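You operate a simulated robot arm through the tools that you are given. There is no shell and no other tool.

You are at the controls of a simulated robot arm. One attempt, no reset.

Task
Add the 50 mm slat, then the 55 mm one; run the beam up and lock it.
Fine: in that order outward from the fence; leave the third slat and the knobs.

The check looks at the end state, three seconds after you hand in, the way a careful person would. Anything else that was tipped, shoved, dropped, spilled or broken makes it a failure.

Robot
A 7-joint arm with a three-finger gripper, fixed in place. Base frame: the origin is at the foot of the arm, x ahead of it, y to its left, z up. Readings come in mm, degrees, newtons and seconds.
With the tool pointing down near the work surface it reaches from about 100 to 920 mm from the base axis. Its first joint turns from -166.0 to 166.0 degrees. Payload 2.69 kg.
The tool frame sits at the grasp point between the pads (the TCP): z along the fingers, y along the line on which they close. The tips reach 30 mm beyond it. Largest opening 128 mm; the body of the gripper starts 117 mm behind the TCP.
Orientation is told as [roll, pitch, yaw] about the base's x, y, z axes, in that order, counted from this pose: with the fingers straight down and closing along the base's y, the tool's x points along the base's -x, its y along +y and its z along -z.

Tools
- The arm moves only by the tool servo_tool. Its argument "motion" is a list of rows, each an object of numbers (a shift or turn left out is 0, a gripper value left out holds the last): "x", "y", "z": the shift along the base's x, y, z in mm; "wx", "wy", "wz": the turn, a rotation vector about the base's x, y, z in degrees; "gripper": the gripper command, from -1 (shut) to 1 (fully open), values between in proportion. In form: [{"x": .., "y": .., "z": .., "wx": .., "wy": .., "wz": .., "gripper": ..}, ...]. A call has 1 to 20 rows; each row is the pose to reach, as a shift and turn from the pose commanded when the call began. Each row takes 0.2 s and may step no farther than 50 mm and 8.6 degrees from the row before; otherwise, or with a gripper value out of range, the whole call is refused. A pose out of reach is approached as far as the arm can. The call stops where the force on the tool passes 40 N (or 10 N more than at its start, if that is more) or the arm is blocked; 0.2 s more then pass. Each finger halts on what it meets, pressing with about 43 N; the grip force reading is that of the motor and also rises with nothing between the fingers. The clock runs only during rows and for 0.2 s after the last one: add rows that repeat a pose to give the fingers time. The reply holds the time, the measured pose of the TCP, the force on the tool along the base axes, the opening and the grip force, in the units named above and with some noise, with the torque about the TCP (base axes, N m) and any sound that the robot's microphone picked up.
- Cameras (640 x 400 px; columns grow to the right, rows downward): "scene" is fixed at [400.3, -499.1, 1677.2]; the picture's right is [0.95, -0.32, 0.00], its down [-0.22, -0.67, -0.71] and it looks along [0.23, 0.67, -0.70] (base axes); focal length 319 px, centre (320, 200). "wrist" rides on the gripper at [58, 54, -131] in the tool frame; the picture's right is [-0.68, 0.74, 0.00], its down [-0.62, -0.57, -0.55] and it looks along [-0.40, -0.37, 0.84] (tool axes); focal length 234 px, centre (320, 200). There is no depth. A picture from a camera that has moved, and an enlarged one, comes with that camera's place and axes in the base frame and with its lens.
- snapshot(camera): a new picture of that camera. No time passes.
- lift_body(by): slides the trunk up (or, below 0, down) by that many mm; the arm rides with it, the base frame stays. It gives what a move gives, with no picture.
- zoom(camera, box): a new picture of the part [left, top, right, bottom] of that camera's present view, enlarged. No time passes.
- close_job(): hands the job in; it is judged then, once.

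Places have to be worked out from the pictures, the camera data and where the tool is seen. Open the gripper and draw the arm clear of the work before you hand the job in, unless the task says otherwise.

The tools are called after "Emit:" by a JSON object that holds its "name" and its "arguments". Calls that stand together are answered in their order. servo_tool: Moves the arm, as the interface text tells. Its arguments: {"type":"object","properties":{"motion":{"type":"array","items":{"type":"object","properties":{"x":{"type":"number"},"y":{"type":"number"},"z":{"type":"number"},"wx":{"type":"number"},"wy":{"type":"number"},"wz":{"type":"number"},"gripper":{"type":"number"}}}}},"required":["motion"]} The other tools are called the same way: lift_body (by) slides the trunk up or down; snapshot (camera) takes a picture; zoom (camera, box) takes an enlarged picture of a part of a camera's view; close_job () hands the job in.

At the start:

```text
t: 0.0
position: [633.6, -109.3, 1323.7]
tool_rot: [-0.1, -0.1, -0.1]
contact_force: [0.9, -0.4, -0.8]
ft_torque: [0.01, 0.0, 0.0]
grip_width: 128.1
grasp_force: 0.1
trunk travel left (down, up): [-150.0, 200.0]
```

scene: 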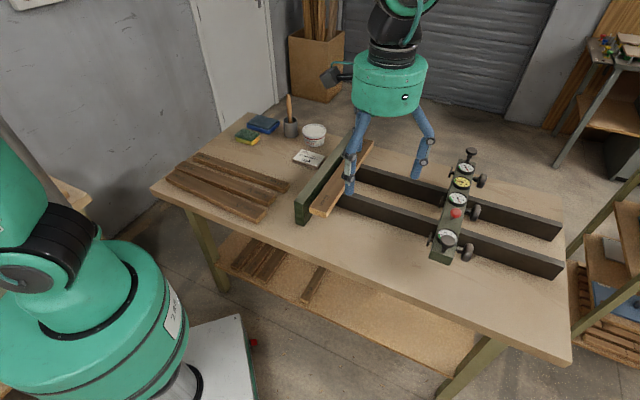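
wrist: 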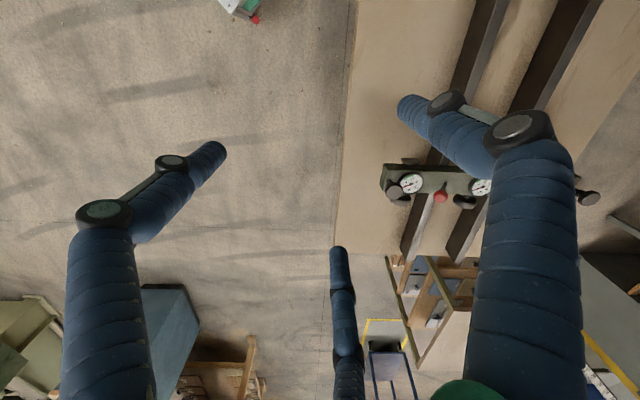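

I'll start by looking closely at the work area before moving anything.

Emit:
{"name": "zoom", "arguments": {"camera": "scene", "box": [280, 130, 440, 230]}}

Emit:
{"name": "zoom", "arguments": {"camera": "scene", "box": [400, 140, 560, 280]}}

Emit:
{"name": "zoom", "arguments": {"camera": "scene", "box": [150, 130, 310, 230]}}

```text
4.00 times, centred on (360, 180) of scene
camera zoom: at [400.3, -499.1, 1677.2], right [0.95, -0.32, 0.0], down [-0.22, -0.67, -0.71], along [0.23, 0.67, -0.7], focal length 1277 px, centre (160, 280)
```

zoom: 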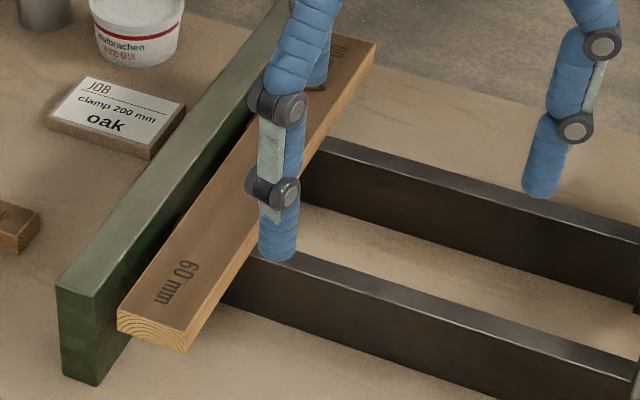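

```text
2.86 times, centred on (480, 210) of scene
camera zoom: at [400.3, -499.1, 1677.2], right [0.95, -0.32, 0.0], down [-0.22, -0.67, -0.71], along [0.23, 0.67, -0.7], focal length 912 px, centre (-137, 171)
```

zoom: 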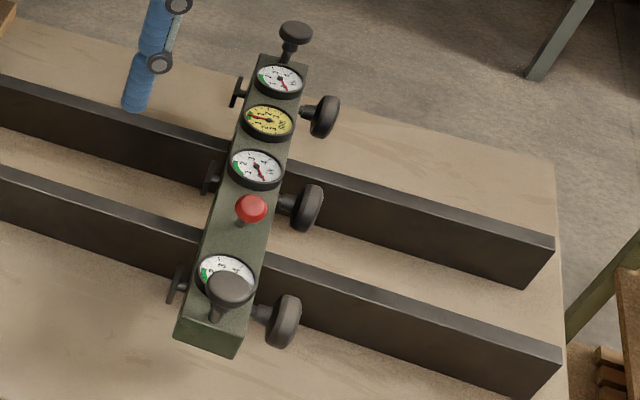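

```text
4.00 times, centred on (230, 180) of scene
camera zoom: at [400.3, -499.1, 1677.2], right [0.95, -0.32, 0.0], down [-0.22, -0.67, -0.71], along [0.23, 0.67, -0.7], focal length 1277 px, centre (680, 280)
```

zoom: 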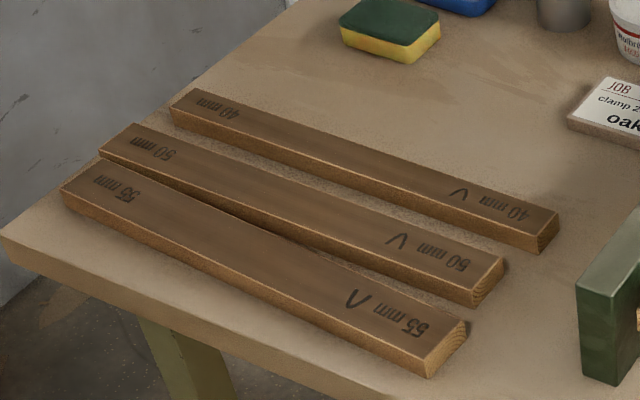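

The bench holds a fence with a 60 mm slat already against it, two rails, a beam with dials, knobs and a red part, plus three loose slats. I'll zoom in on the job card, the marks and the beam hardware.

Emit:
{"name": "zoom", "arguments": {"camera": "scene", "box": [285, 140, 335, 175]}}

Emit:
{"name": "zoom", "arguments": {"camera": "scene", "box": [425, 180, 489, 220]}}

Emit:
{"name": "zoom", "arguments": {"camera": "scene", "box": [420, 220, 484, 260]}}

Emit:
{"name": "zoom", "arguments": {"camera": "wrist", "box": [370, 140, 610, 260]}}

Emit:
{"name": "zoom", "arguments": {"camera": "scene", "box": [295, 130, 375, 220]}}

```text
11.43 times, centred on (310, 158) of scene
camera zoom: at [400.3, -499.1, 1677.2], right [0.95, -0.32, 0.0], down [-0.22, -0.67, -0.71], along [0.23, 0.67, -0.7], focal length 3649 px, centre (434, 686)
```

zoom: 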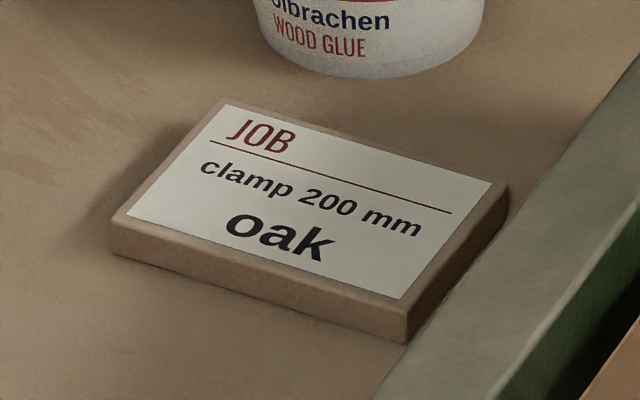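

```text
10.00 times, centred on (457, 200) of scene
camera zoom: at [400.3, -499.1, 1677.2], right [0.95, -0.32, 0.0], down [-0.22, -0.67, -0.71], along [0.23, 0.67, -0.7], focal length 3193 px, centre (-1050, 200)
```

zoom: 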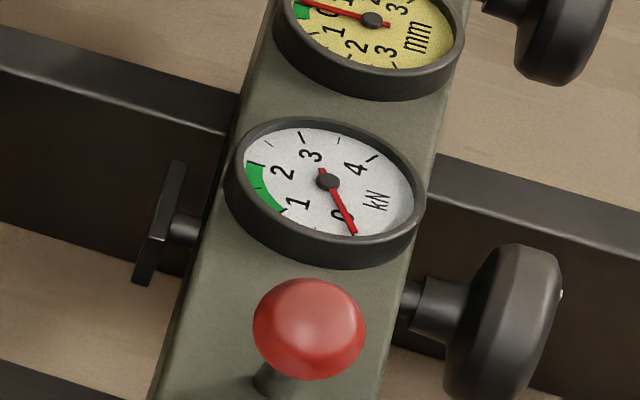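

```text
10.00 times, centred on (452, 240) of scene
camera zoom: at [400.3, -499.1, 1677.2], right [0.95, -0.32, 0.0], down [-0.22, -0.67, -0.71], along [0.23, 0.67, -0.7], focal length 3193 px, centre (-1000, -200)
```

zoom: 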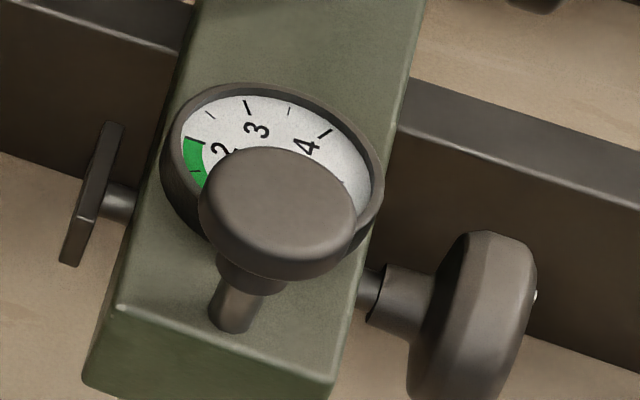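

```text
2.67 times, centred on (490, 200) of wrist
camera zoom: at [574.9, -56.7, 1454.8], right [0.68, 0.74, 0.0], down [0.62, -0.57, 0.55], along [0.4, -0.37, -0.84], focal length 624 px, centre (-133, 200)
```

zoom: 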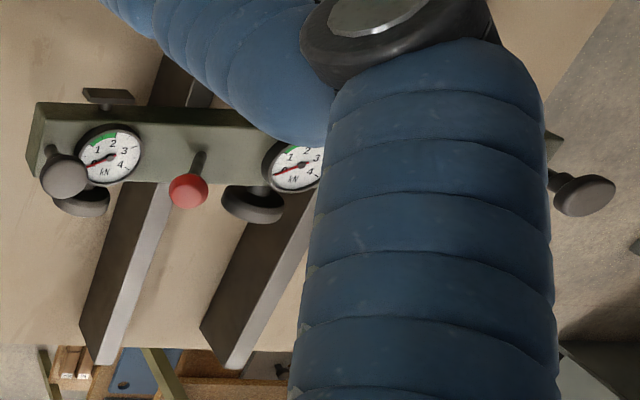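

```text
4.44 times, centred on (335, 175) of scene
camera zoom: at [400.3, -499.1, 1677.2], right [0.95, -0.32, 0.0], down [-0.22, -0.67, -0.71], along [0.23, 0.67, -0.7], focal length 1419 px, centre (253, 311)
```

zoom: 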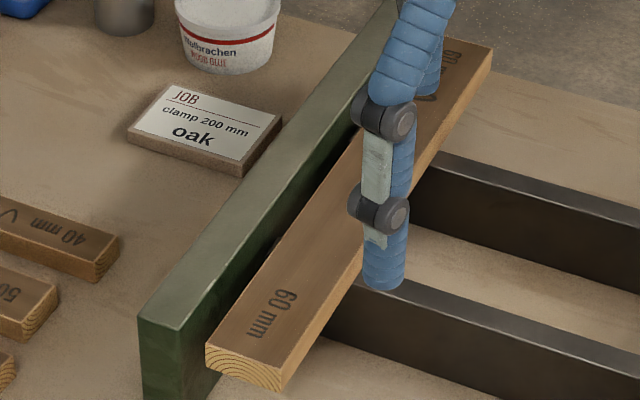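

Now the yellow dial, the far-end hardware, and the chevron marks on the slats.

Emit:
{"name": "zoom", "arguments": {"camera": "scene", "box": [440, 145, 504, 185]}}

Emit:
{"name": "zoom", "arguments": {"camera": "scene", "box": [440, 165, 490, 196]}}

Emit:
{"name": "zoom", "arguments": {"camera": "scene", "box": [230, 170, 294, 230]}}

Emit:
{"name": "zoom", "arguments": {"camera": "scene", "box": [160, 150, 224, 190]}}

```text
10.00 times, centred on (472, 165) of scene
camera zoom: at [400.3, -499.1, 1677.2], right [0.95, -0.32, 0.0], down [-0.22, -0.67, -0.71], along [0.23, 0.67, -0.7], focal length 3193 px, centre (-1200, 550)
```

zoom: 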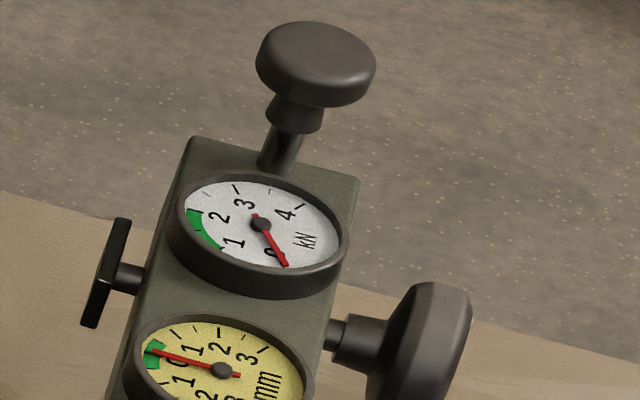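

```text
12.80 times, centred on (465, 180) of scene
camera zoom: at [400.3, -499.1, 1677.2], right [0.95, -0.32, 0.0], down [-0.22, -0.67, -0.71], along [0.23, 0.67, -0.7], focal length 4087 px, centre (-1536, 450)
```

zoom: 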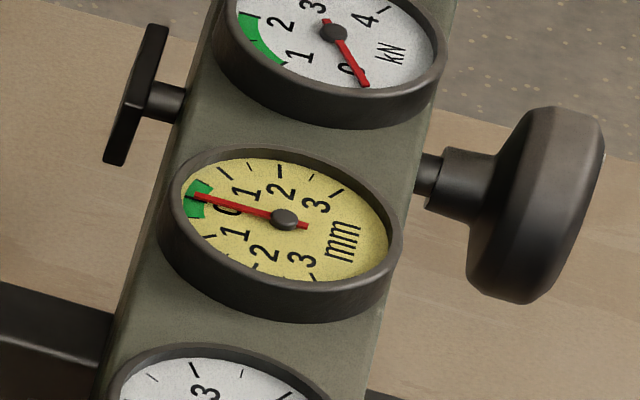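

```text
6.67 times, centred on (262, 200) of scene
camera zoom: at [400.3, -499.1, 1677.2], right [0.95, -0.32, 0.0], down [-0.22, -0.67, -0.71], along [0.23, 0.67, -0.7], focal length 2128 px, centre (707, 200)
```

zoom: 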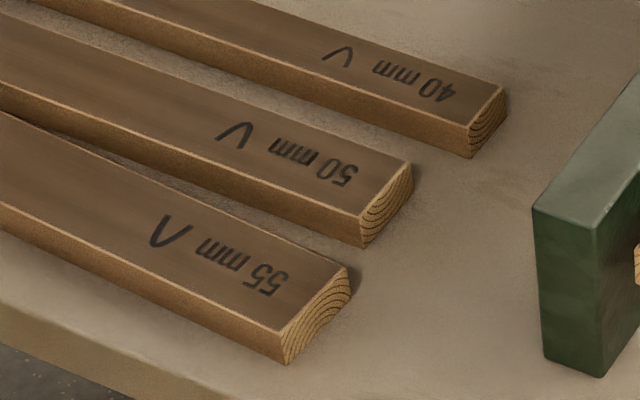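

```text
10.00 times, centred on (192, 170) of scene
camera zoom: at [400.3, -499.1, 1677.2], right [0.95, -0.32, 0.0], down [-0.22, -0.67, -0.71], along [0.23, 0.67, -0.7], focal length 3193 px, centre (1600, 500)
```

zoom: 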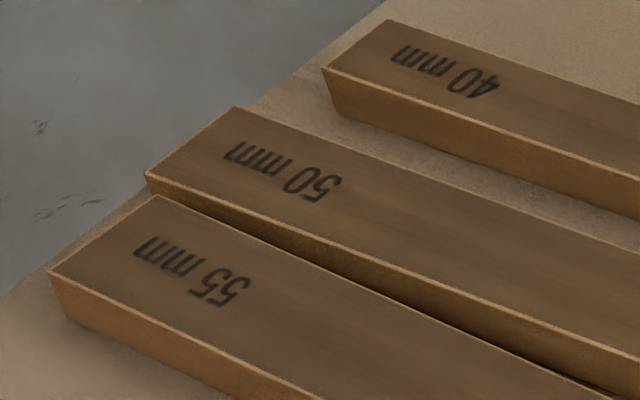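

The whole fixture sits about 45° to the base axes: rails run toward (+x, −y), the fence toward (+x, +y). The slats carry V marks whose direction differs, so I'll move the arm over the loose slats to uncover the 60 mm slat's mark and get a wrist view.

Emit:
{"name": "servo_tool", "arguments": {"motion": [{"x": -25, "y": 33, "z": 0}, {"x": -50, "y": 66, "z": 0}, {"x": -75, "y": 99, "z": 0}, {"x": -100, "y": 132, "z": 0}, {"x": -125, "y": 165, "z": 0}, {"x": -150, "y": 198, "z": 0}, {"x": -175, "y": 231, "z": 0}, {"x": -200, "y": 264, "z": 0}, {"x": -225, "y": 297, "z": 0}, {"x": -250, "y": 330, "z": 0}, {"x": -275, "y": 363, "z": 0}, {"x": -300, "y": 396, "z": 0}, {"x": -300, "y": 396, "z": 0}]}}

Emit:
{"name": "snapshot", "arguments": {"camera": "scene"}}

Emit:
{"name": "snapshot", "arguments": {"camera": "wrist"}}

Emit:
{"name": "zoom", "arguments": {"camera": "scene", "box": [295, 130, 385, 220]}}

```text
t: 2.8
position: [333.5, 286.5, 1326.7]
tool_rot: [-0.1, 0.1, 0.0]
contact_force: [-0.4, -0.1, 0.9]
ft_torque: [-0.03, -0.02, 0.0]
grip_width: 128.0
grasp_force: 0.1
trunk travel left (down, up): [-150.0, 200.0]
```

```text
taken
```

scene: 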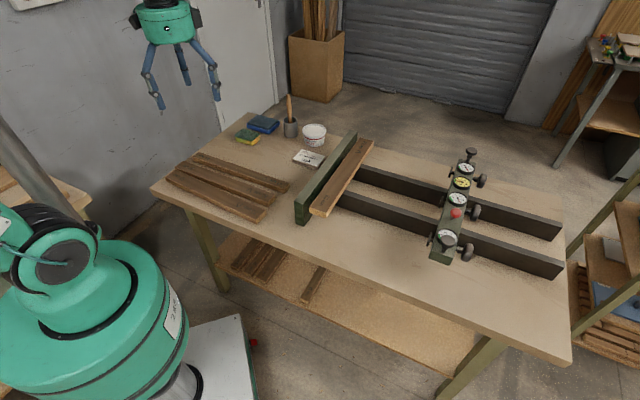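

```text
taken
camera wrist: at [275.3, 340.2, 1455.6], right [0.68, 0.74, 0.0], down [0.62, -0.57, 0.55], along [0.4, -0.37, -0.84], focal length 234 px, centre (320, 200)
```

wrist: 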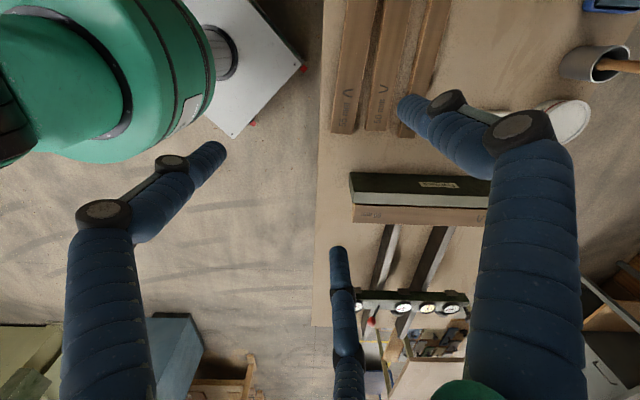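

```text
4.44 times, centred on (340, 175) of scene
camera zoom: at [400.3, -499.1, 1677.2], right [0.95, -0.32, 0.0], down [-0.22, -0.67, -0.71], along [0.23, 0.67, -0.7], focal length 1419 px, centre (231, 311)
```

zoom: 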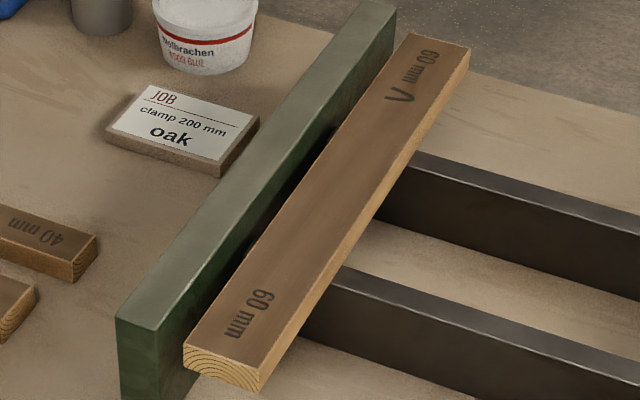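

The hand shows more than two fingers in the picture, so I need to see its true shape before planning grasps.

Emit:
{"name": "zoom", "arguments": {"camera": "scene", "box": [128, 0, 240, 120]}}

Emit:
{"name": "zoom", "arguments": {"camera": "wrist", "box": [300, 0, 640, 240]}}

Emit:
{"name": "zoom", "arguments": {"camera": "scene", "box": [420, 140, 500, 270]}}

```text
3.33 times, centred on (184, 60) of scene
camera zoom: at [400.3, -499.1, 1677.2], right [0.95, -0.32, 0.0], down [-0.22, -0.67, -0.71], along [0.23, 0.67, -0.7], focal length 1064 px, centre (773, 667)
```

zoom: 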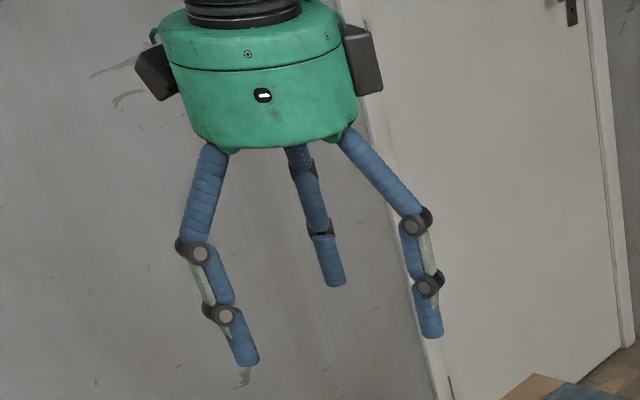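

```text
1.67 times, centred on (470, 120) of wrist
camera zoom: at [275.3, 340.2, 1455.6], right [0.68, 0.74, 0.0], down [0.62, -0.57, 0.55], along [0.4, -0.37, -0.84], focal length 390 px, centre (70, 333)
```

zoom: 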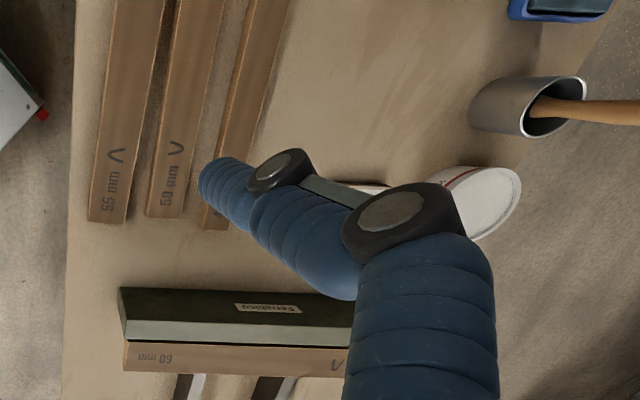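

```text
3.08 times, centred on (460, 205) of scene
camera zoom: at [400.3, -499.1, 1677.2], right [0.95, -0.32, 0.0], down [-0.22, -0.67, -0.71], along [0.23, 0.67, -0.7], focal length 982 px, centre (-111, 185)
```

zoom: 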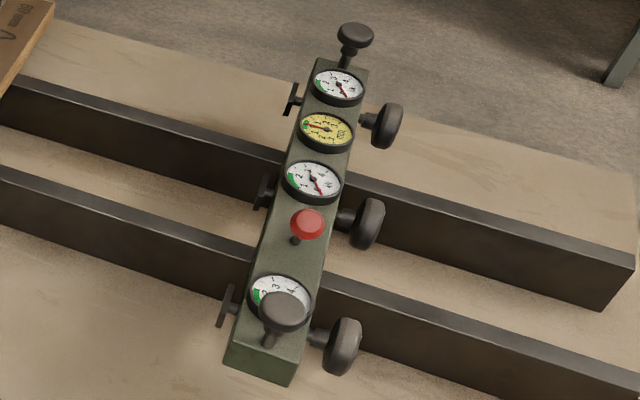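

Now a close look at the V marks, to compare their direction and end on the 60 mm slat against the loose ones.

Emit:
{"name": "zoom", "arguments": {"camera": "scene", "box": [350, 135, 382, 155]}}

Emit:
{"name": "zoom", "arguments": {"camera": "wrist", "box": [330, 60, 430, 140]}}

Emit:
{"name": "zoom", "arguments": {"camera": "wrist", "box": [340, 160, 500, 240]}}

Emit:
{"name": "zoom", "arguments": {"camera": "scene", "box": [235, 175, 295, 225]}}

```text
16.00 times, centred on (366, 145) of scene
camera zoom: at [400.3, -499.1, 1677.2], right [0.95, -0.32, 0.0], down [-0.22, -0.67, -0.71], along [0.23, 0.67, -0.7], focal length 5108 px, centre (-416, 1080)
```

zoom: 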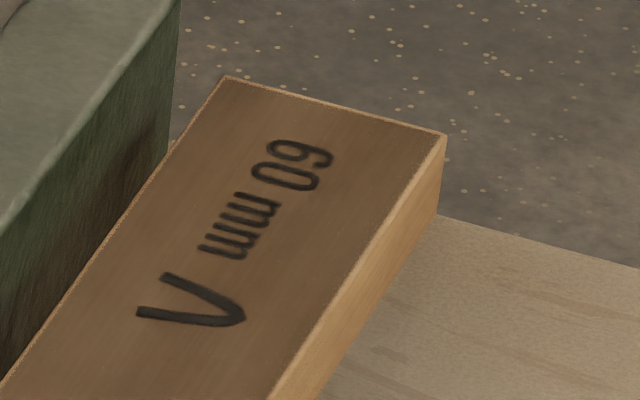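

```text
5.00 times, centred on (380, 100) of wrist
camera zoom: at [275.3, 340.2, 1455.6], right [0.68, 0.74, 0.0], down [0.62, -0.57, 0.55], along [0.4, -0.37, -0.84], focal length 1171 px, centre (20, 700)
```

zoom: 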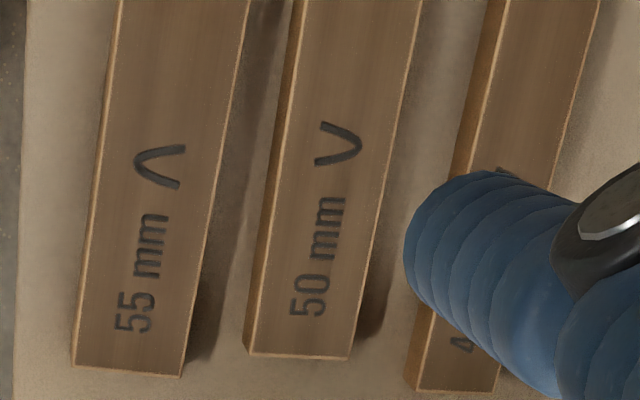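

```text
4.00 times, centred on (420, 200) of wrist
camera zoom: at [275.3, 340.2, 1455.6], right [0.68, 0.74, 0.0], down [0.62, -0.57, 0.55], along [0.4, -0.37, -0.84], focal length 937 px, centre (-80, 200)
```

zoom: 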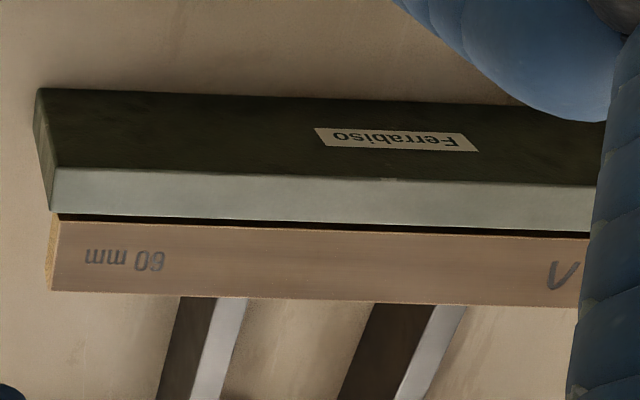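

```text
8.00 times, centred on (265, 200) of scene
camera zoom: at [400.3, -499.1, 1677.2], right [0.95, -0.32, 0.0], down [-0.22, -0.67, -0.71], along [0.23, 0.67, -0.7], focal length 2554 px, centre (760, 200)
```

zoom: 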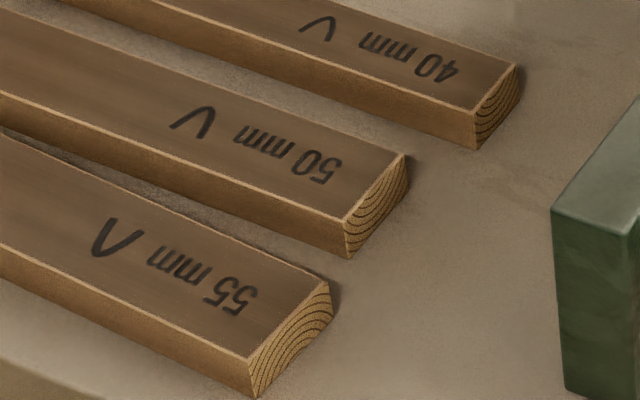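

The 60 mm slat's V points outward, away from the fence. To match it, the 50 mm slat has to turn so its V lands at the near end, and the 55 mm slat so its V lands at the far end. I'll yaw the tool to line up with the slats and go lower for accurate measurements.

Emit:
{"name": "servo_tool", "arguments": {"motion": [{"x": 6, "y": 15, "z": -20, "wz": -8}, {"x": 12, "y": 30, "z": -40, "wz": -16}, {"x": 18, "y": 45, "z": -70, "wz": -24}, {"x": 24, "y": 60, "z": -100, "wz": -32}, {"x": 30, "y": 75, "z": -130, "wz": -40}, {"x": 30, "y": 75, "z": -170, "wz": -40}, {"x": 30, "y": 75, "z": -170, "wz": -40}]}}

Emit:
{"name": "snapshot", "arguments": {"camera": "wrist"}}

Emit:
{"name": "snapshot", "arguments": {"camera": "scene"}}

```text
t: 4.4
position: [362.7, 361.4, 1153.0]
tool_rot: [0.0, 0.0, -40.0]
contact_force: [0.7, 1.2, -1.1]
ft_torque: [-0.01, 0.05, 0.0]
grip_width: 127.9
grasp_force: 0.1
trunk travel left (down, up): [-150.0, 200.0]
```

```text
taken
camera wrist: at [353.0, 439.7, 1284.0], right [0.99, 0.13, 0.0], down [0.11, -0.83, 0.55], along [0.07, -0.54, -0.84], focal length 234 px, centre (320, 200)
```

wrist: 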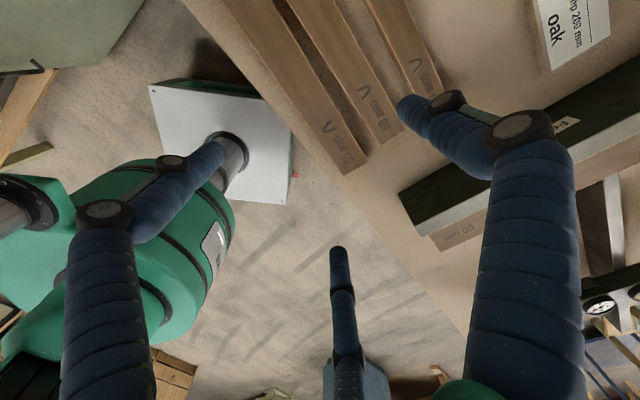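

```text
taken
```

scene: 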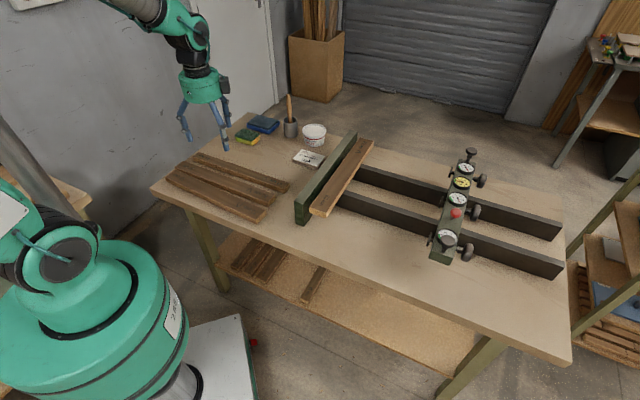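

I'll zoom in on the slat ends in this wrist view to measure them.

Emit:
{"name": "zoom", "arguments": {"camera": "wrist", "box": [300, 80, 460, 180]}}

Emit:
{"name": "zoom", "arguments": {"camera": "wrist", "box": [390, 120, 640, 280]}}

Emit:
{"name": "zoom", "arguments": {"camera": "scene", "box": [160, 80, 256, 140]}}

```text
4.00 times, centred on (380, 130) of wrist
camera zoom: at [353.0, 439.7, 1284.0], right [0.99, 0.13, 0.0], down [0.11, -0.83, 0.55], along [0.07, -0.54, -0.84], focal length 937 px, centre (80, 480)
```

zoom: 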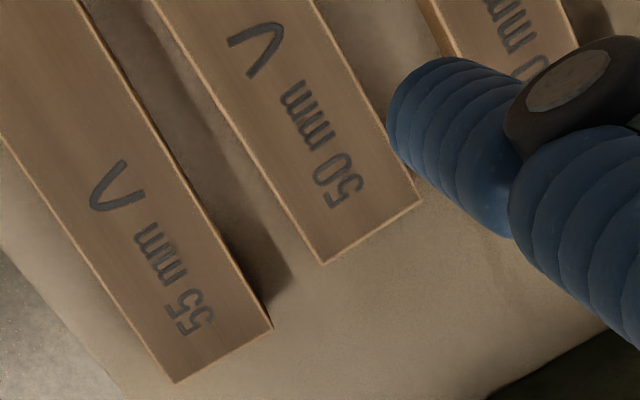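

```text
2.50 times, centred on (515, 200) of wrist
camera zoom: at [353.0, 439.7, 1284.0], right [0.99, 0.13, 0.0], down [0.11, -0.83, 0.55], along [0.07, -0.54, -0.84], focal length 585 px, centre (-168, 200)
```

zoom: 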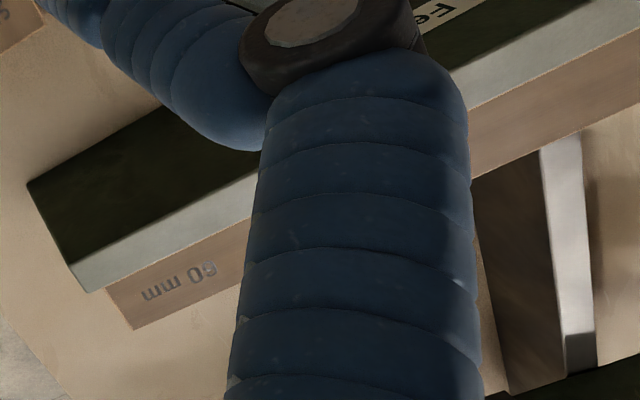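

```text
6.67 times, centred on (208, 110) of scene
camera zoom: at [400.3, -499.1, 1677.2], right [0.95, -0.32, 0.0], down [-0.22, -0.67, -0.71], along [0.23, 0.67, -0.7], focal length 2128 px, centre (1067, 800)
```

zoom: 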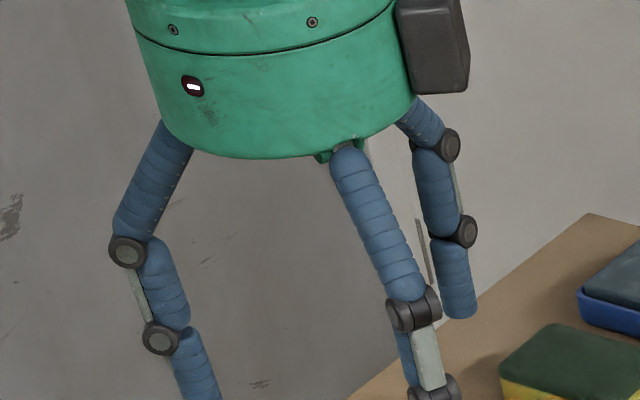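

Slats look to lie at about −45° with tops at z ≈ 860–890. That spread is too wide, so I'll go closer over the 50 mm slat for a better measurement.

Emit:
{"name": "servo_tool", "arguments": {"motion": [{"x": -5, "y": 40, "z": -10, "wz": -2}, {"x": -10, "y": 80, "z": -20, "wz": -5}, {"x": -19, "y": 116, "z": -40, "wz": -5}, {"x": -19, "y": 116, "z": -80, "wz": -5}, {"x": -19, "y": 116, "z": -110, "wz": -5}, {"x": -19, "y": 116, "z": -110, "wz": -5}]}}

Emit:
{"name": "snapshot", "arguments": {"camera": "wrist"}}

Emit:
{"name": "zoom", "arguments": {"camera": "scene", "box": [140, 100, 300, 200]}}

```text
t: 5.8
position: [344.8, 477.2, 1044.3]
tool_rot: [-0.1, 0.0, -45.0]
contact_force: [0.1, 0.5, -0.2]
ft_torque: [-0.05, 0.05, -0.03]
grip_width: 128.3
grasp_force: 0.0
trunk travel left (down, up): [-150.0, 200.0]
```

```text
taken
camera wrist: at [341.5, 555.6, 1175.1], right [1.0, 0.04, 0.0], down [0.04, -0.84, 0.55], along [0.02, -0.55, -0.84], focal length 234 px, centre (320, 200)
```

wrist: 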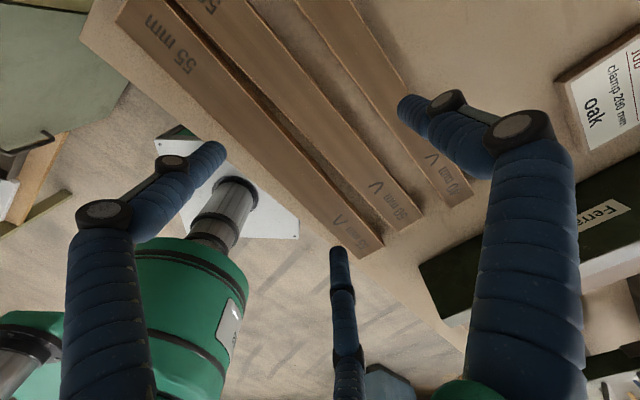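

```text
4.00 times, centred on (220, 150) of scene
camera zoom: at [400.3, -499.1, 1677.2], right [0.95, -0.32, 0.0], down [-0.22, -0.67, -0.71], along [0.23, 0.67, -0.7], focal length 1277 px, centre (720, 400)
```

zoom: 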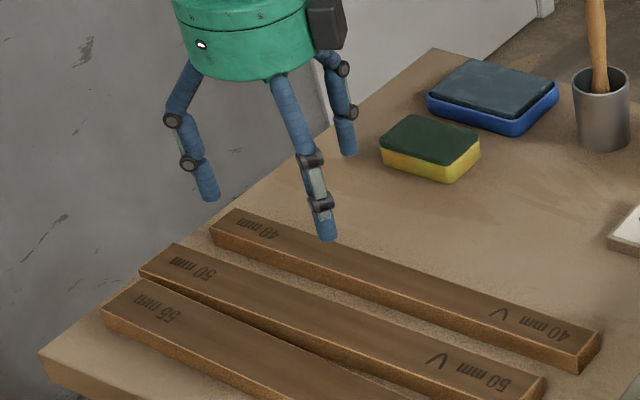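

The TCP is now above the middle of the 50 mm slat. I'll zoom the wrist view to measure the slat edges and ends.

Emit:
{"name": "zoom", "arguments": {"camera": "wrist", "box": [310, 140, 480, 260]}}

Emit:
{"name": "zoom", "arguments": {"camera": "wrist", "box": [100, 0, 300, 120]}}

```text
3.33 times, centred on (395, 200) of wrist
camera zoom: at [341.5, 555.6, 1175.1], right [1.0, 0.04, 0.0], down [0.04, -0.84, 0.55], along [0.02, -0.55, -0.84], focal length 781 px, centre (70, 200)
```

zoom: 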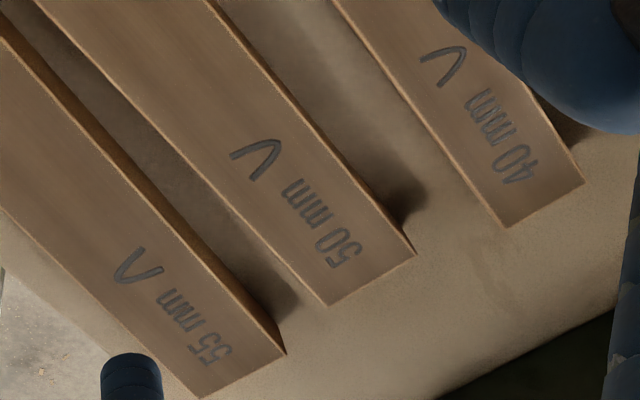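

```text
3.20 times, centred on (200, 60) of wrist
camera zoom: at [341.5, 555.6, 1175.1], right [1.0, 0.04, 0.0], down [0.04, -0.84, 0.55], along [0.02, -0.55, -0.84], focal length 749 px, centre (704, 648)
```

zoom: 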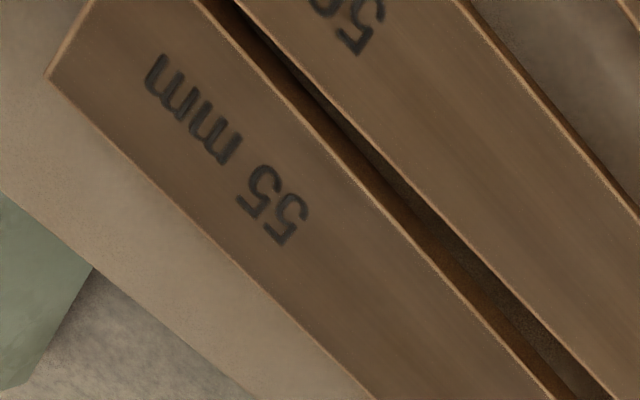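

Triangulating across views puts the slat tops at z ≈ 883 and the bench at ≈ 859. The 50 mm slat lies exactly along −45° with its centre near (340, 481). Next I'll measure the fixture from the placing orientation (yaw +45).

Emit:
{"name": "servo_tool", "arguments": {"motion": [{"x": 10, "y": -10, "z": 40, "wz": 8}, {"x": 25, "y": -30, "z": 80, "wz": 16}, {"x": 45, "y": -60, "z": 110, "wz": 24}, {"x": 65, "y": -90, "z": 126, "wz": 32}, {"x": 85, "y": -120, "z": 126, "wz": 40}, {"x": 105, "y": -150, "z": 126, "wz": 48}, {"x": 125, "y": -180, "z": 126, "wz": 56}, {"x": 145, "y": -210, "z": 126, "wz": 64}, {"x": 170, "y": -240, "z": 126, "wz": 72}, {"x": 195, "y": -265, "z": 126, "wz": 80}, {"x": 215, "y": -287, "z": 126, "wz": 88}, {"x": 215, "y": -287, "z": 126, "wz": 90}, {"x": 215, "y": -287, "z": 126, "wz": 90}]}}

Emit:
{"name": "snapshot", "arguments": {"camera": "wrist"}}

Emit:
{"name": "zoom", "arguments": {"camera": "scene", "box": [140, 130, 300, 230]}}

```text
t: 8.6
position: [560.7, 190.6, 1170.4]
tool_rot: [0.0, 0.0, 45.1]
contact_force: [-0.4, -0.5, 0.3]
ft_torque: [-0.02, -0.02, 0.01]
grip_width: 127.9
grasp_force: 0.2
trunk travel left (down, up): [-150.0, 200.0]
```

```text
taken
camera wrist: at [480.6, 187.4, 1300.7], right [-0.04, 1.0, 0.0], down [0.84, 0.04, 0.55], along [0.55, 0.02, -0.84], focal length 234 px, centre (320, 200)
```

wrist: 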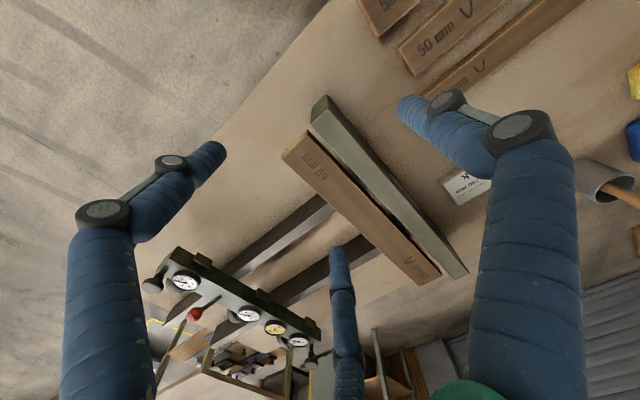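

```text
4.00 times, centred on (220, 180) of scene
camera zoom: at [400.3, -499.1, 1677.2], right [0.95, -0.32, 0.0], down [-0.22, -0.67, -0.71], along [0.23, 0.67, -0.7], focal length 1277 px, centre (720, 280)
```

zoom: 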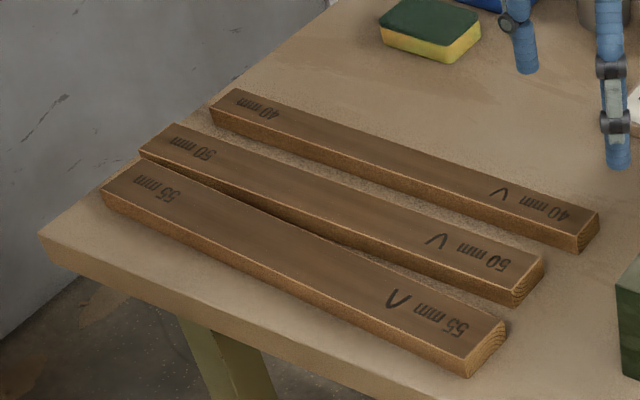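

Good overview from here. I'll zoom the wrist view in on the fence and 60 mm slat, then on the beam.

Emit:
{"name": "zoom", "arguments": {"camera": "wrist", "box": [260, 80, 480, 290]}}

Emit:
{"name": "zoom", "arguments": {"camera": "wrist", "box": [130, 230, 340, 360]}}

Emit:
{"name": "zoom", "arguments": {"camera": "scene", "box": [285, 120, 385, 230]}}

```text
1.90 times, centred on (370, 185) of wrist
camera zoom: at [480.6, 187.4, 1300.7], right [-0.04, 1.0, 0.0], down [0.84, 0.04, 0.55], along [0.55, 0.02, -0.84], focal length 446 px, centre (225, 229)
```

zoom: 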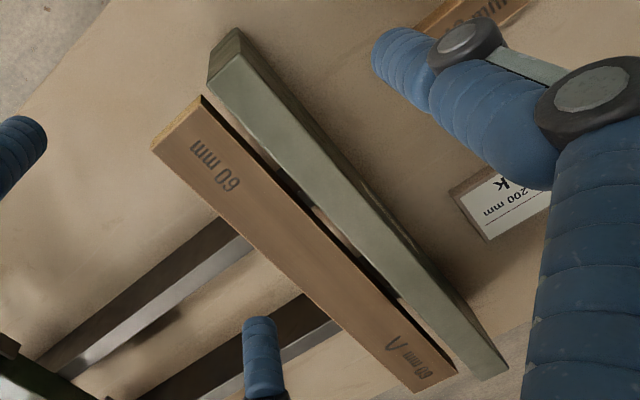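

```text
3.05 times, centred on (235, 295) of wrist
camera zoom: at [480.6, 187.4, 1300.7], right [-0.04, 1.0, 0.0], down [0.84, 0.04, 0.55], along [0.55, 0.02, -0.84], focal length 714 px, centre (579, -90)
```

zoom: 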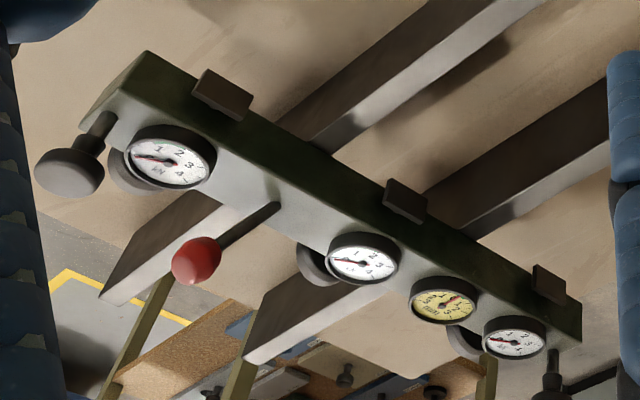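

```text
3.64 times, centred on (335, 175) of scene
camera zoom: at [400.3, -499.1, 1677.2], right [0.95, -0.32, 0.0], down [-0.22, -0.67, -0.71], along [0.23, 0.67, -0.7], focal length 1161 px, centre (266, 291)
```

zoom: 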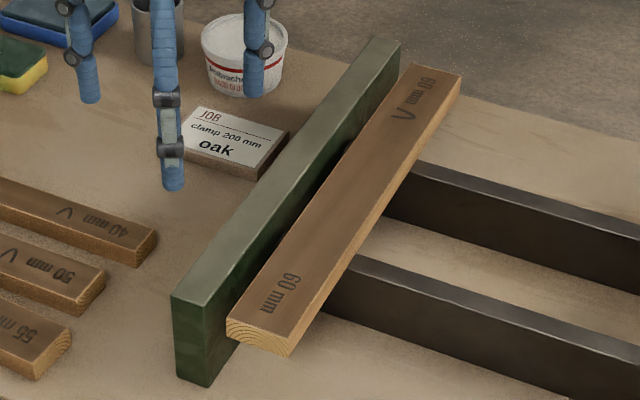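

The 60 mm slat's top is at z ≈ 955, so the rail tops are near 931 and the fence top near 971. The red knob is around (946, −49, 1032). I'll get closer to pin down the 60 mm slat's outer edge and the gap to the fence.

Emit:
{"name": "servo_tool", "arguments": {"motion": [{"x": 30, "y": -3, "z": -20}, {"x": 60, "y": -6, "z": -40}, {"x": 90, "y": -8, "z": -65}, {"x": 120, "y": -10, "z": -90}, {"x": 120, "y": -10, "z": -90}]}}

Emit:
{"name": "snapshot", "arguments": {"camera": "wrist"}}

Emit:
{"name": "zoom", "arguments": {"camera": "wrist", "box": [220, 40, 400, 160]}}

Emit:
{"name": "zoom", "arguments": {"camera": "wrist", "box": [340, 180, 500, 310]}}

```text
t: 9.8
position: [680.7, 180.9, 1076.5]
tool_rot: [0.0, 0.1, 45.1]
contact_force: [0.7, 0.5, -0.7]
ft_torque: [-0.01, 0.07, -0.02]
grip_width: 128.2
grasp_force: 0.0
trunk travel left (down, up): [-150.0, 200.0]
```

```text
taken
camera wrist: at [601.1, 176.3, 1207.2], right [-0.04, 1.0, 0.0], down [0.84, 0.04, 0.55], along [0.55, 0.02, -0.84], focal length 234 px, centre (320, 200)
```

wrist: 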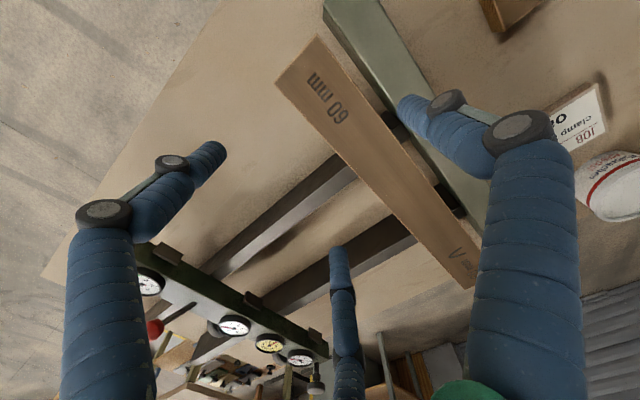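

```text
3.33 times, centred on (310, 100) of wrist
camera zoom: at [601.1, 176.3, 1207.2], right [-0.04, 1.0, 0.0], down [0.84, 0.04, 0.55], along [0.55, 0.02, -0.84], focal length 781 px, centre (353, 533)
```

zoom: 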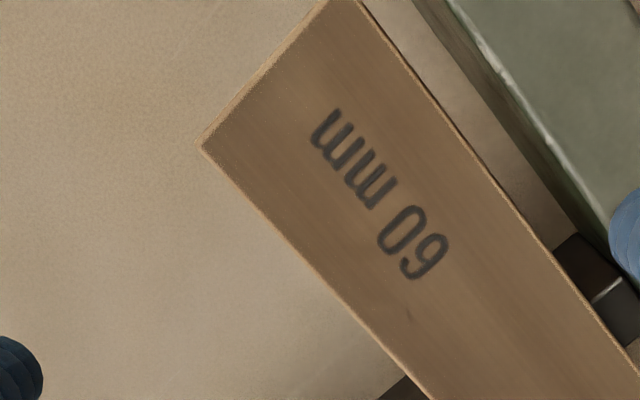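

```text
3.08 times, centred on (420, 245) of wrist
camera zoom: at [601.1, 176.3, 1207.2], right [-0.04, 1.0, 0.0], down [0.84, 0.04, 0.55], along [0.55, 0.02, -0.84], focal length 720 px, centre (12, 62)
```

zoom: 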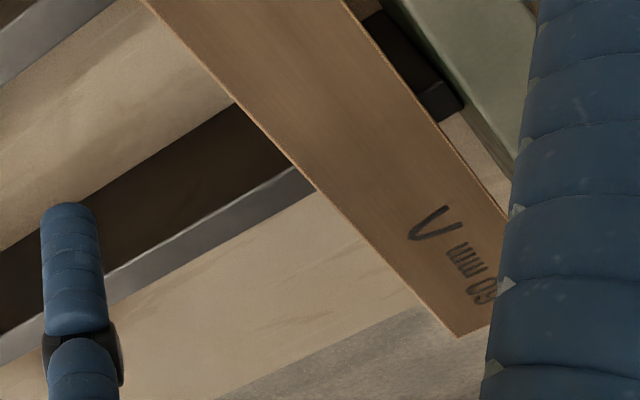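

Edges are now consistent. With p along the rails outward, the fence face is at p ≈ 280 and the 60 mm slat spans p ≈ 293–352.5, leaving a ~13 mm gap the beam will close; its centre along the fence is q ≈ 758. I'll go to the 50 mm slat with yaw 135, so a −90° turn places its V outward, and set the opening near 62 mm.

Emit:
{"name": "servo_tool", "arguments": {"motion": [{"x": -28, "y": 25, "z": 10, "wz": 7.5, "gripper": 0.3}, {"x": -57, "y": 50, "z": 20, "wz": 15, "gripper": 0.0}, {"x": -85, "y": 75, "z": 20, "wz": 22.5, "gripper": -0.03}, {"x": -114, "y": 100, "z": 20, "wz": 30}, {"x": -142, "y": 125, "z": 20, "wz": 37.5}, {"x": -171, "y": 150, "z": 20, "wz": 45}, {"x": -199, "y": 175, "z": 20, "wz": 52.5}, {"x": -228, "y": 200, "z": 20, "wz": 60}, {"x": -256, "y": 225, "z": 10, "wz": 67.5}, {"x": -285, "y": 250, "z": 0, "wz": 75}, {"x": -313, "y": 275, "z": 0, "wz": 82.5}, {"x": -341, "y": 300, "z": 0, "wz": 90}, {"x": -341, "y": 300, "z": -40, "wz": 90}, {"x": -341, "y": 300, "z": -80, "wz": 90}, {"x": -341, "y": 300, "z": -100, "wz": 90}, {"x": -341, "y": 300, "z": -100, "wz": 90}]}}

Emit:
{"name": "snapshot", "arguments": {"camera": "wrist"}}

Emit:
{"name": "snapshot", "arguments": {"camera": "scene"}}

```text
t: 13.2
position: [339.0, 479.8, 978.4]
tool_rot: [0.0, -0.1, 135.0]
contact_force: [0.1, 0.1, 0.1]
ft_torque: [-0.02, 0.01, -0.01]
grip_width: 62.1
grasp_force: 0.0
trunk travel left (down, up): [-150.0, 200.0]
```

```text
taken
camera wrist: at [341.3, 400.6, 1110.0], right [-1.0, -0.04, 0.0], down [-0.04, 0.84, 0.55], along [-0.02, 0.55, -0.84], focal length 234 px, centre (320, 200)
```

wrist: 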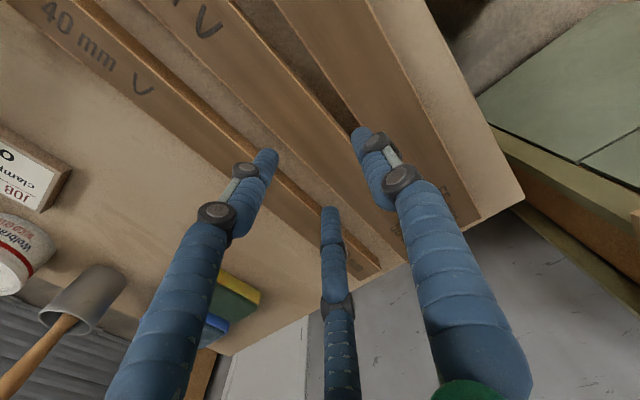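

```text
taken
```

scene: 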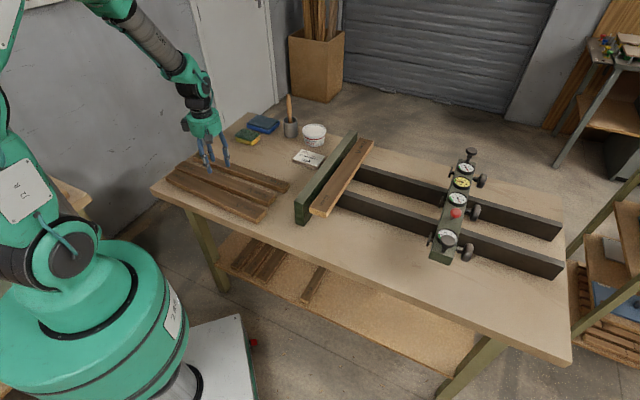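

I'll verify lateral alignment by zooming the wrist view around where the fingers will come down.

Emit:
{"name": "zoom", "arguments": {"camera": "wrist", "box": [220, 60, 460, 220]}}

Emit:
{"name": "zoom", "arguments": {"camera": "wrist", "box": [340, 140, 500, 280]}}

Emit:
{"name": "zoom", "arguments": {"camera": "scene", "box": [170, 100, 270, 220]}}

```text
2.50 times, centred on (340, 140) of wrist
camera zoom: at [341.3, 400.6, 1110.0], right [-1.0, -0.04, 0.0], down [-0.04, 0.84, 0.55], along [-0.02, 0.55, -0.84], focal length 585 px, centre (270, 350)
```

zoom: 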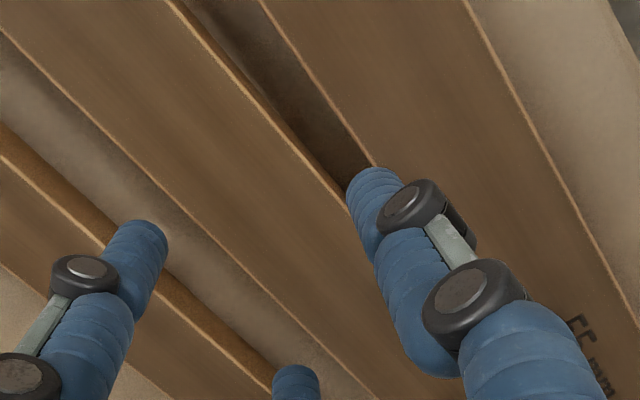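

```text
2.86 times, centred on (420, 210) of wrist
camera zoom: at [341.3, 400.6, 1110.0], right [-1.0, -0.04, 0.0], down [-0.04, 0.84, 0.55], along [-0.02, 0.55, -0.84], focal length 669 px, centre (34, 171)
```

zoom: 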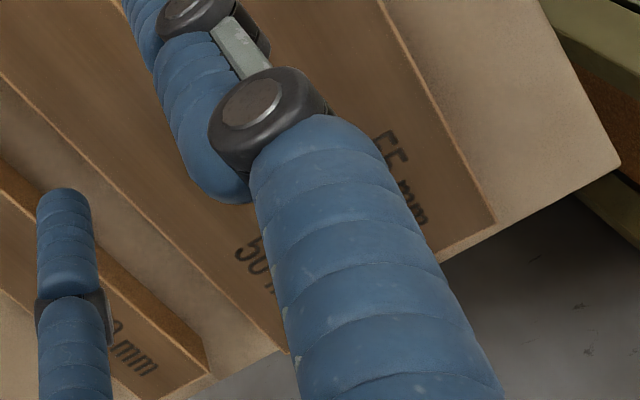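

```text
3.33 times, centred on (220, 160) of scene
camera zoom: at [400.3, -499.1, 1677.2], right [0.95, -0.32, 0.0], down [-0.22, -0.67, -0.71], along [0.23, 0.67, -0.7], focal length 1064 px, centre (653, 333)
```

zoom: 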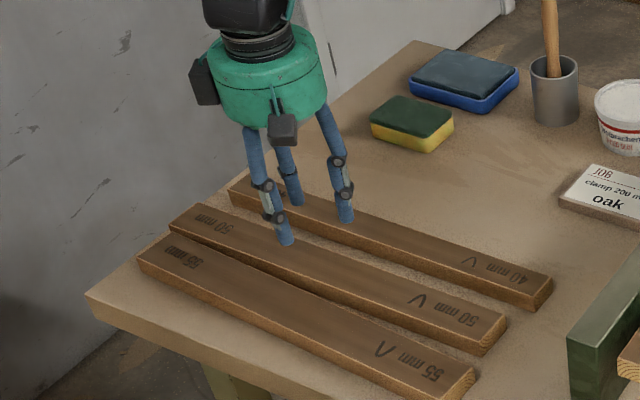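

The TCP is on the slat's centreline within about 1 mm, and the gap to the 55 mm slat here is about 20 mm. I'll shift 15 mm toward the wider gap, narrow the opening to 59 mm, and come down to just above the slat.

Emit:
{"name": "servo_tool", "arguments": {"motion": [{"x": 13.7, "y": -11.8, "z": 0, "gripper": -0.08}, {"x": 13.7, "y": -11.8, "z": -25}, {"x": 13.7, "y": -11.8, "z": -50}, {"x": 13.7, "y": -11.8, "z": -58}, {"x": 13.7, "y": -11.8, "z": -58}]}}

Emit:
{"name": "zoom", "arguments": {"camera": "wrist", "box": [200, 40, 460, 240]}}

Emit:
{"name": "zoom", "arguments": {"camera": "scene", "box": [170, 130, 270, 220]}}

```text
t: 14.4
position: [350.6, 469.2, 921.5]
tool_rot: [0.0, 0.1, 135.1]
contact_force: [0.5, -0.6, 0.9]
ft_torque: [0.03, -0.01, 0.0]
grip_width: 58.9
grasp_force: 0.0
trunk travel left (down, up): [-150.0, 200.0]
```

```text
2.00 times, centred on (330, 140) of wrist
camera zoom: at [353.9, 388.8, 1052.4], right [-1.0, -0.04, 0.0], down [-0.04, 0.84, 0.55], along [-0.02, 0.55, -0.84], focal length 468 px, centre (300, 320)
```

zoom: 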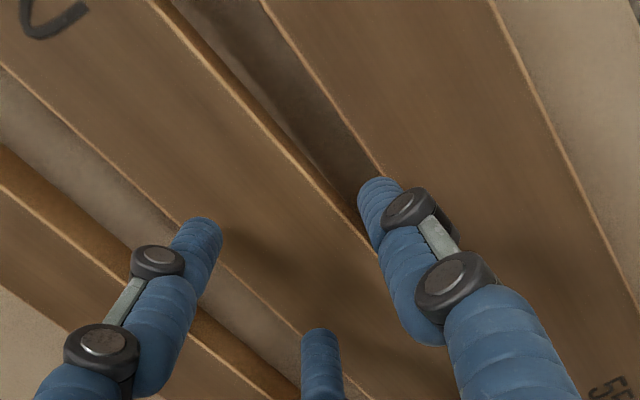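

```text
4.44 times, centred on (220, 175) of scene
camera zoom: at [400.3, -499.1, 1677.2], right [0.95, -0.32, 0.0], down [-0.22, -0.67, -0.71], along [0.23, 0.67, -0.7], focal length 1419 px, centre (764, 311)
```

zoom: 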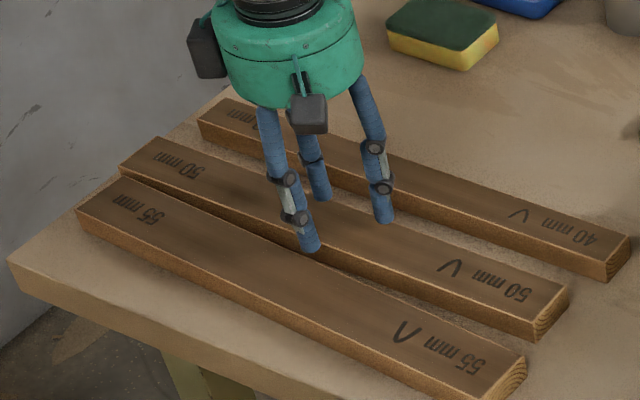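

Fingers are lined up with the gaps on both sides of the 50 mm slat. Descending to TCP z ≈ 896, tips about 6 mm above the bench, then closing.

Emit:
{"name": "servo_tool", "arguments": {"motion": [{"z": -10}, {"z": -18}, {"z": -25}, {"z": -25}]}}

Emit:
{"name": "zoom", "arguments": {"camera": "wrist", "box": [200, 40, 460, 240]}}

```text
t: 15.0
position: [353.6, 471.7, 913.8]
tool_rot: [-0.5, -0.1, 135.0]
contact_force: [-1.5, -4.3, 18.5]
ft_torque: [-0.68, 0.66, 0.24]
grip_width: 63.9
grasp_force: 4.0
trunk travel left (down, up): [-150.0, 200.0]
stopped in row 2: the force on the tool passed its limit at 54 N (the readings are from after the stop); the commanded pose is now the measured one
```

```text
2.00 times, centred on (330, 140) of wrist
camera zoom: at [356.7, 391.2, 1043.6], right [-1.0, -0.04, -0.01], down [-0.04, 0.83, 0.56], along [-0.02, 0.56, -0.83], focal length 468 px, centre (300, 320)
```

zoom: 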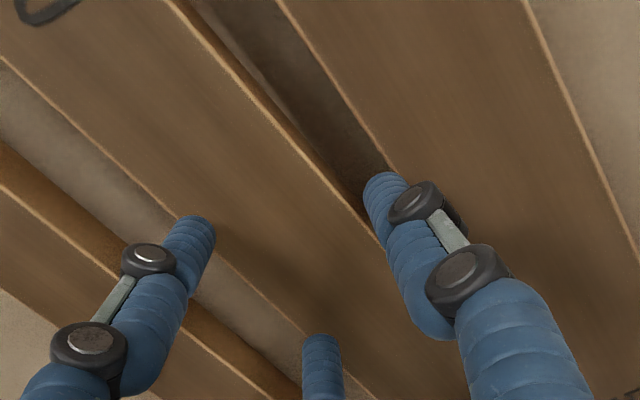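

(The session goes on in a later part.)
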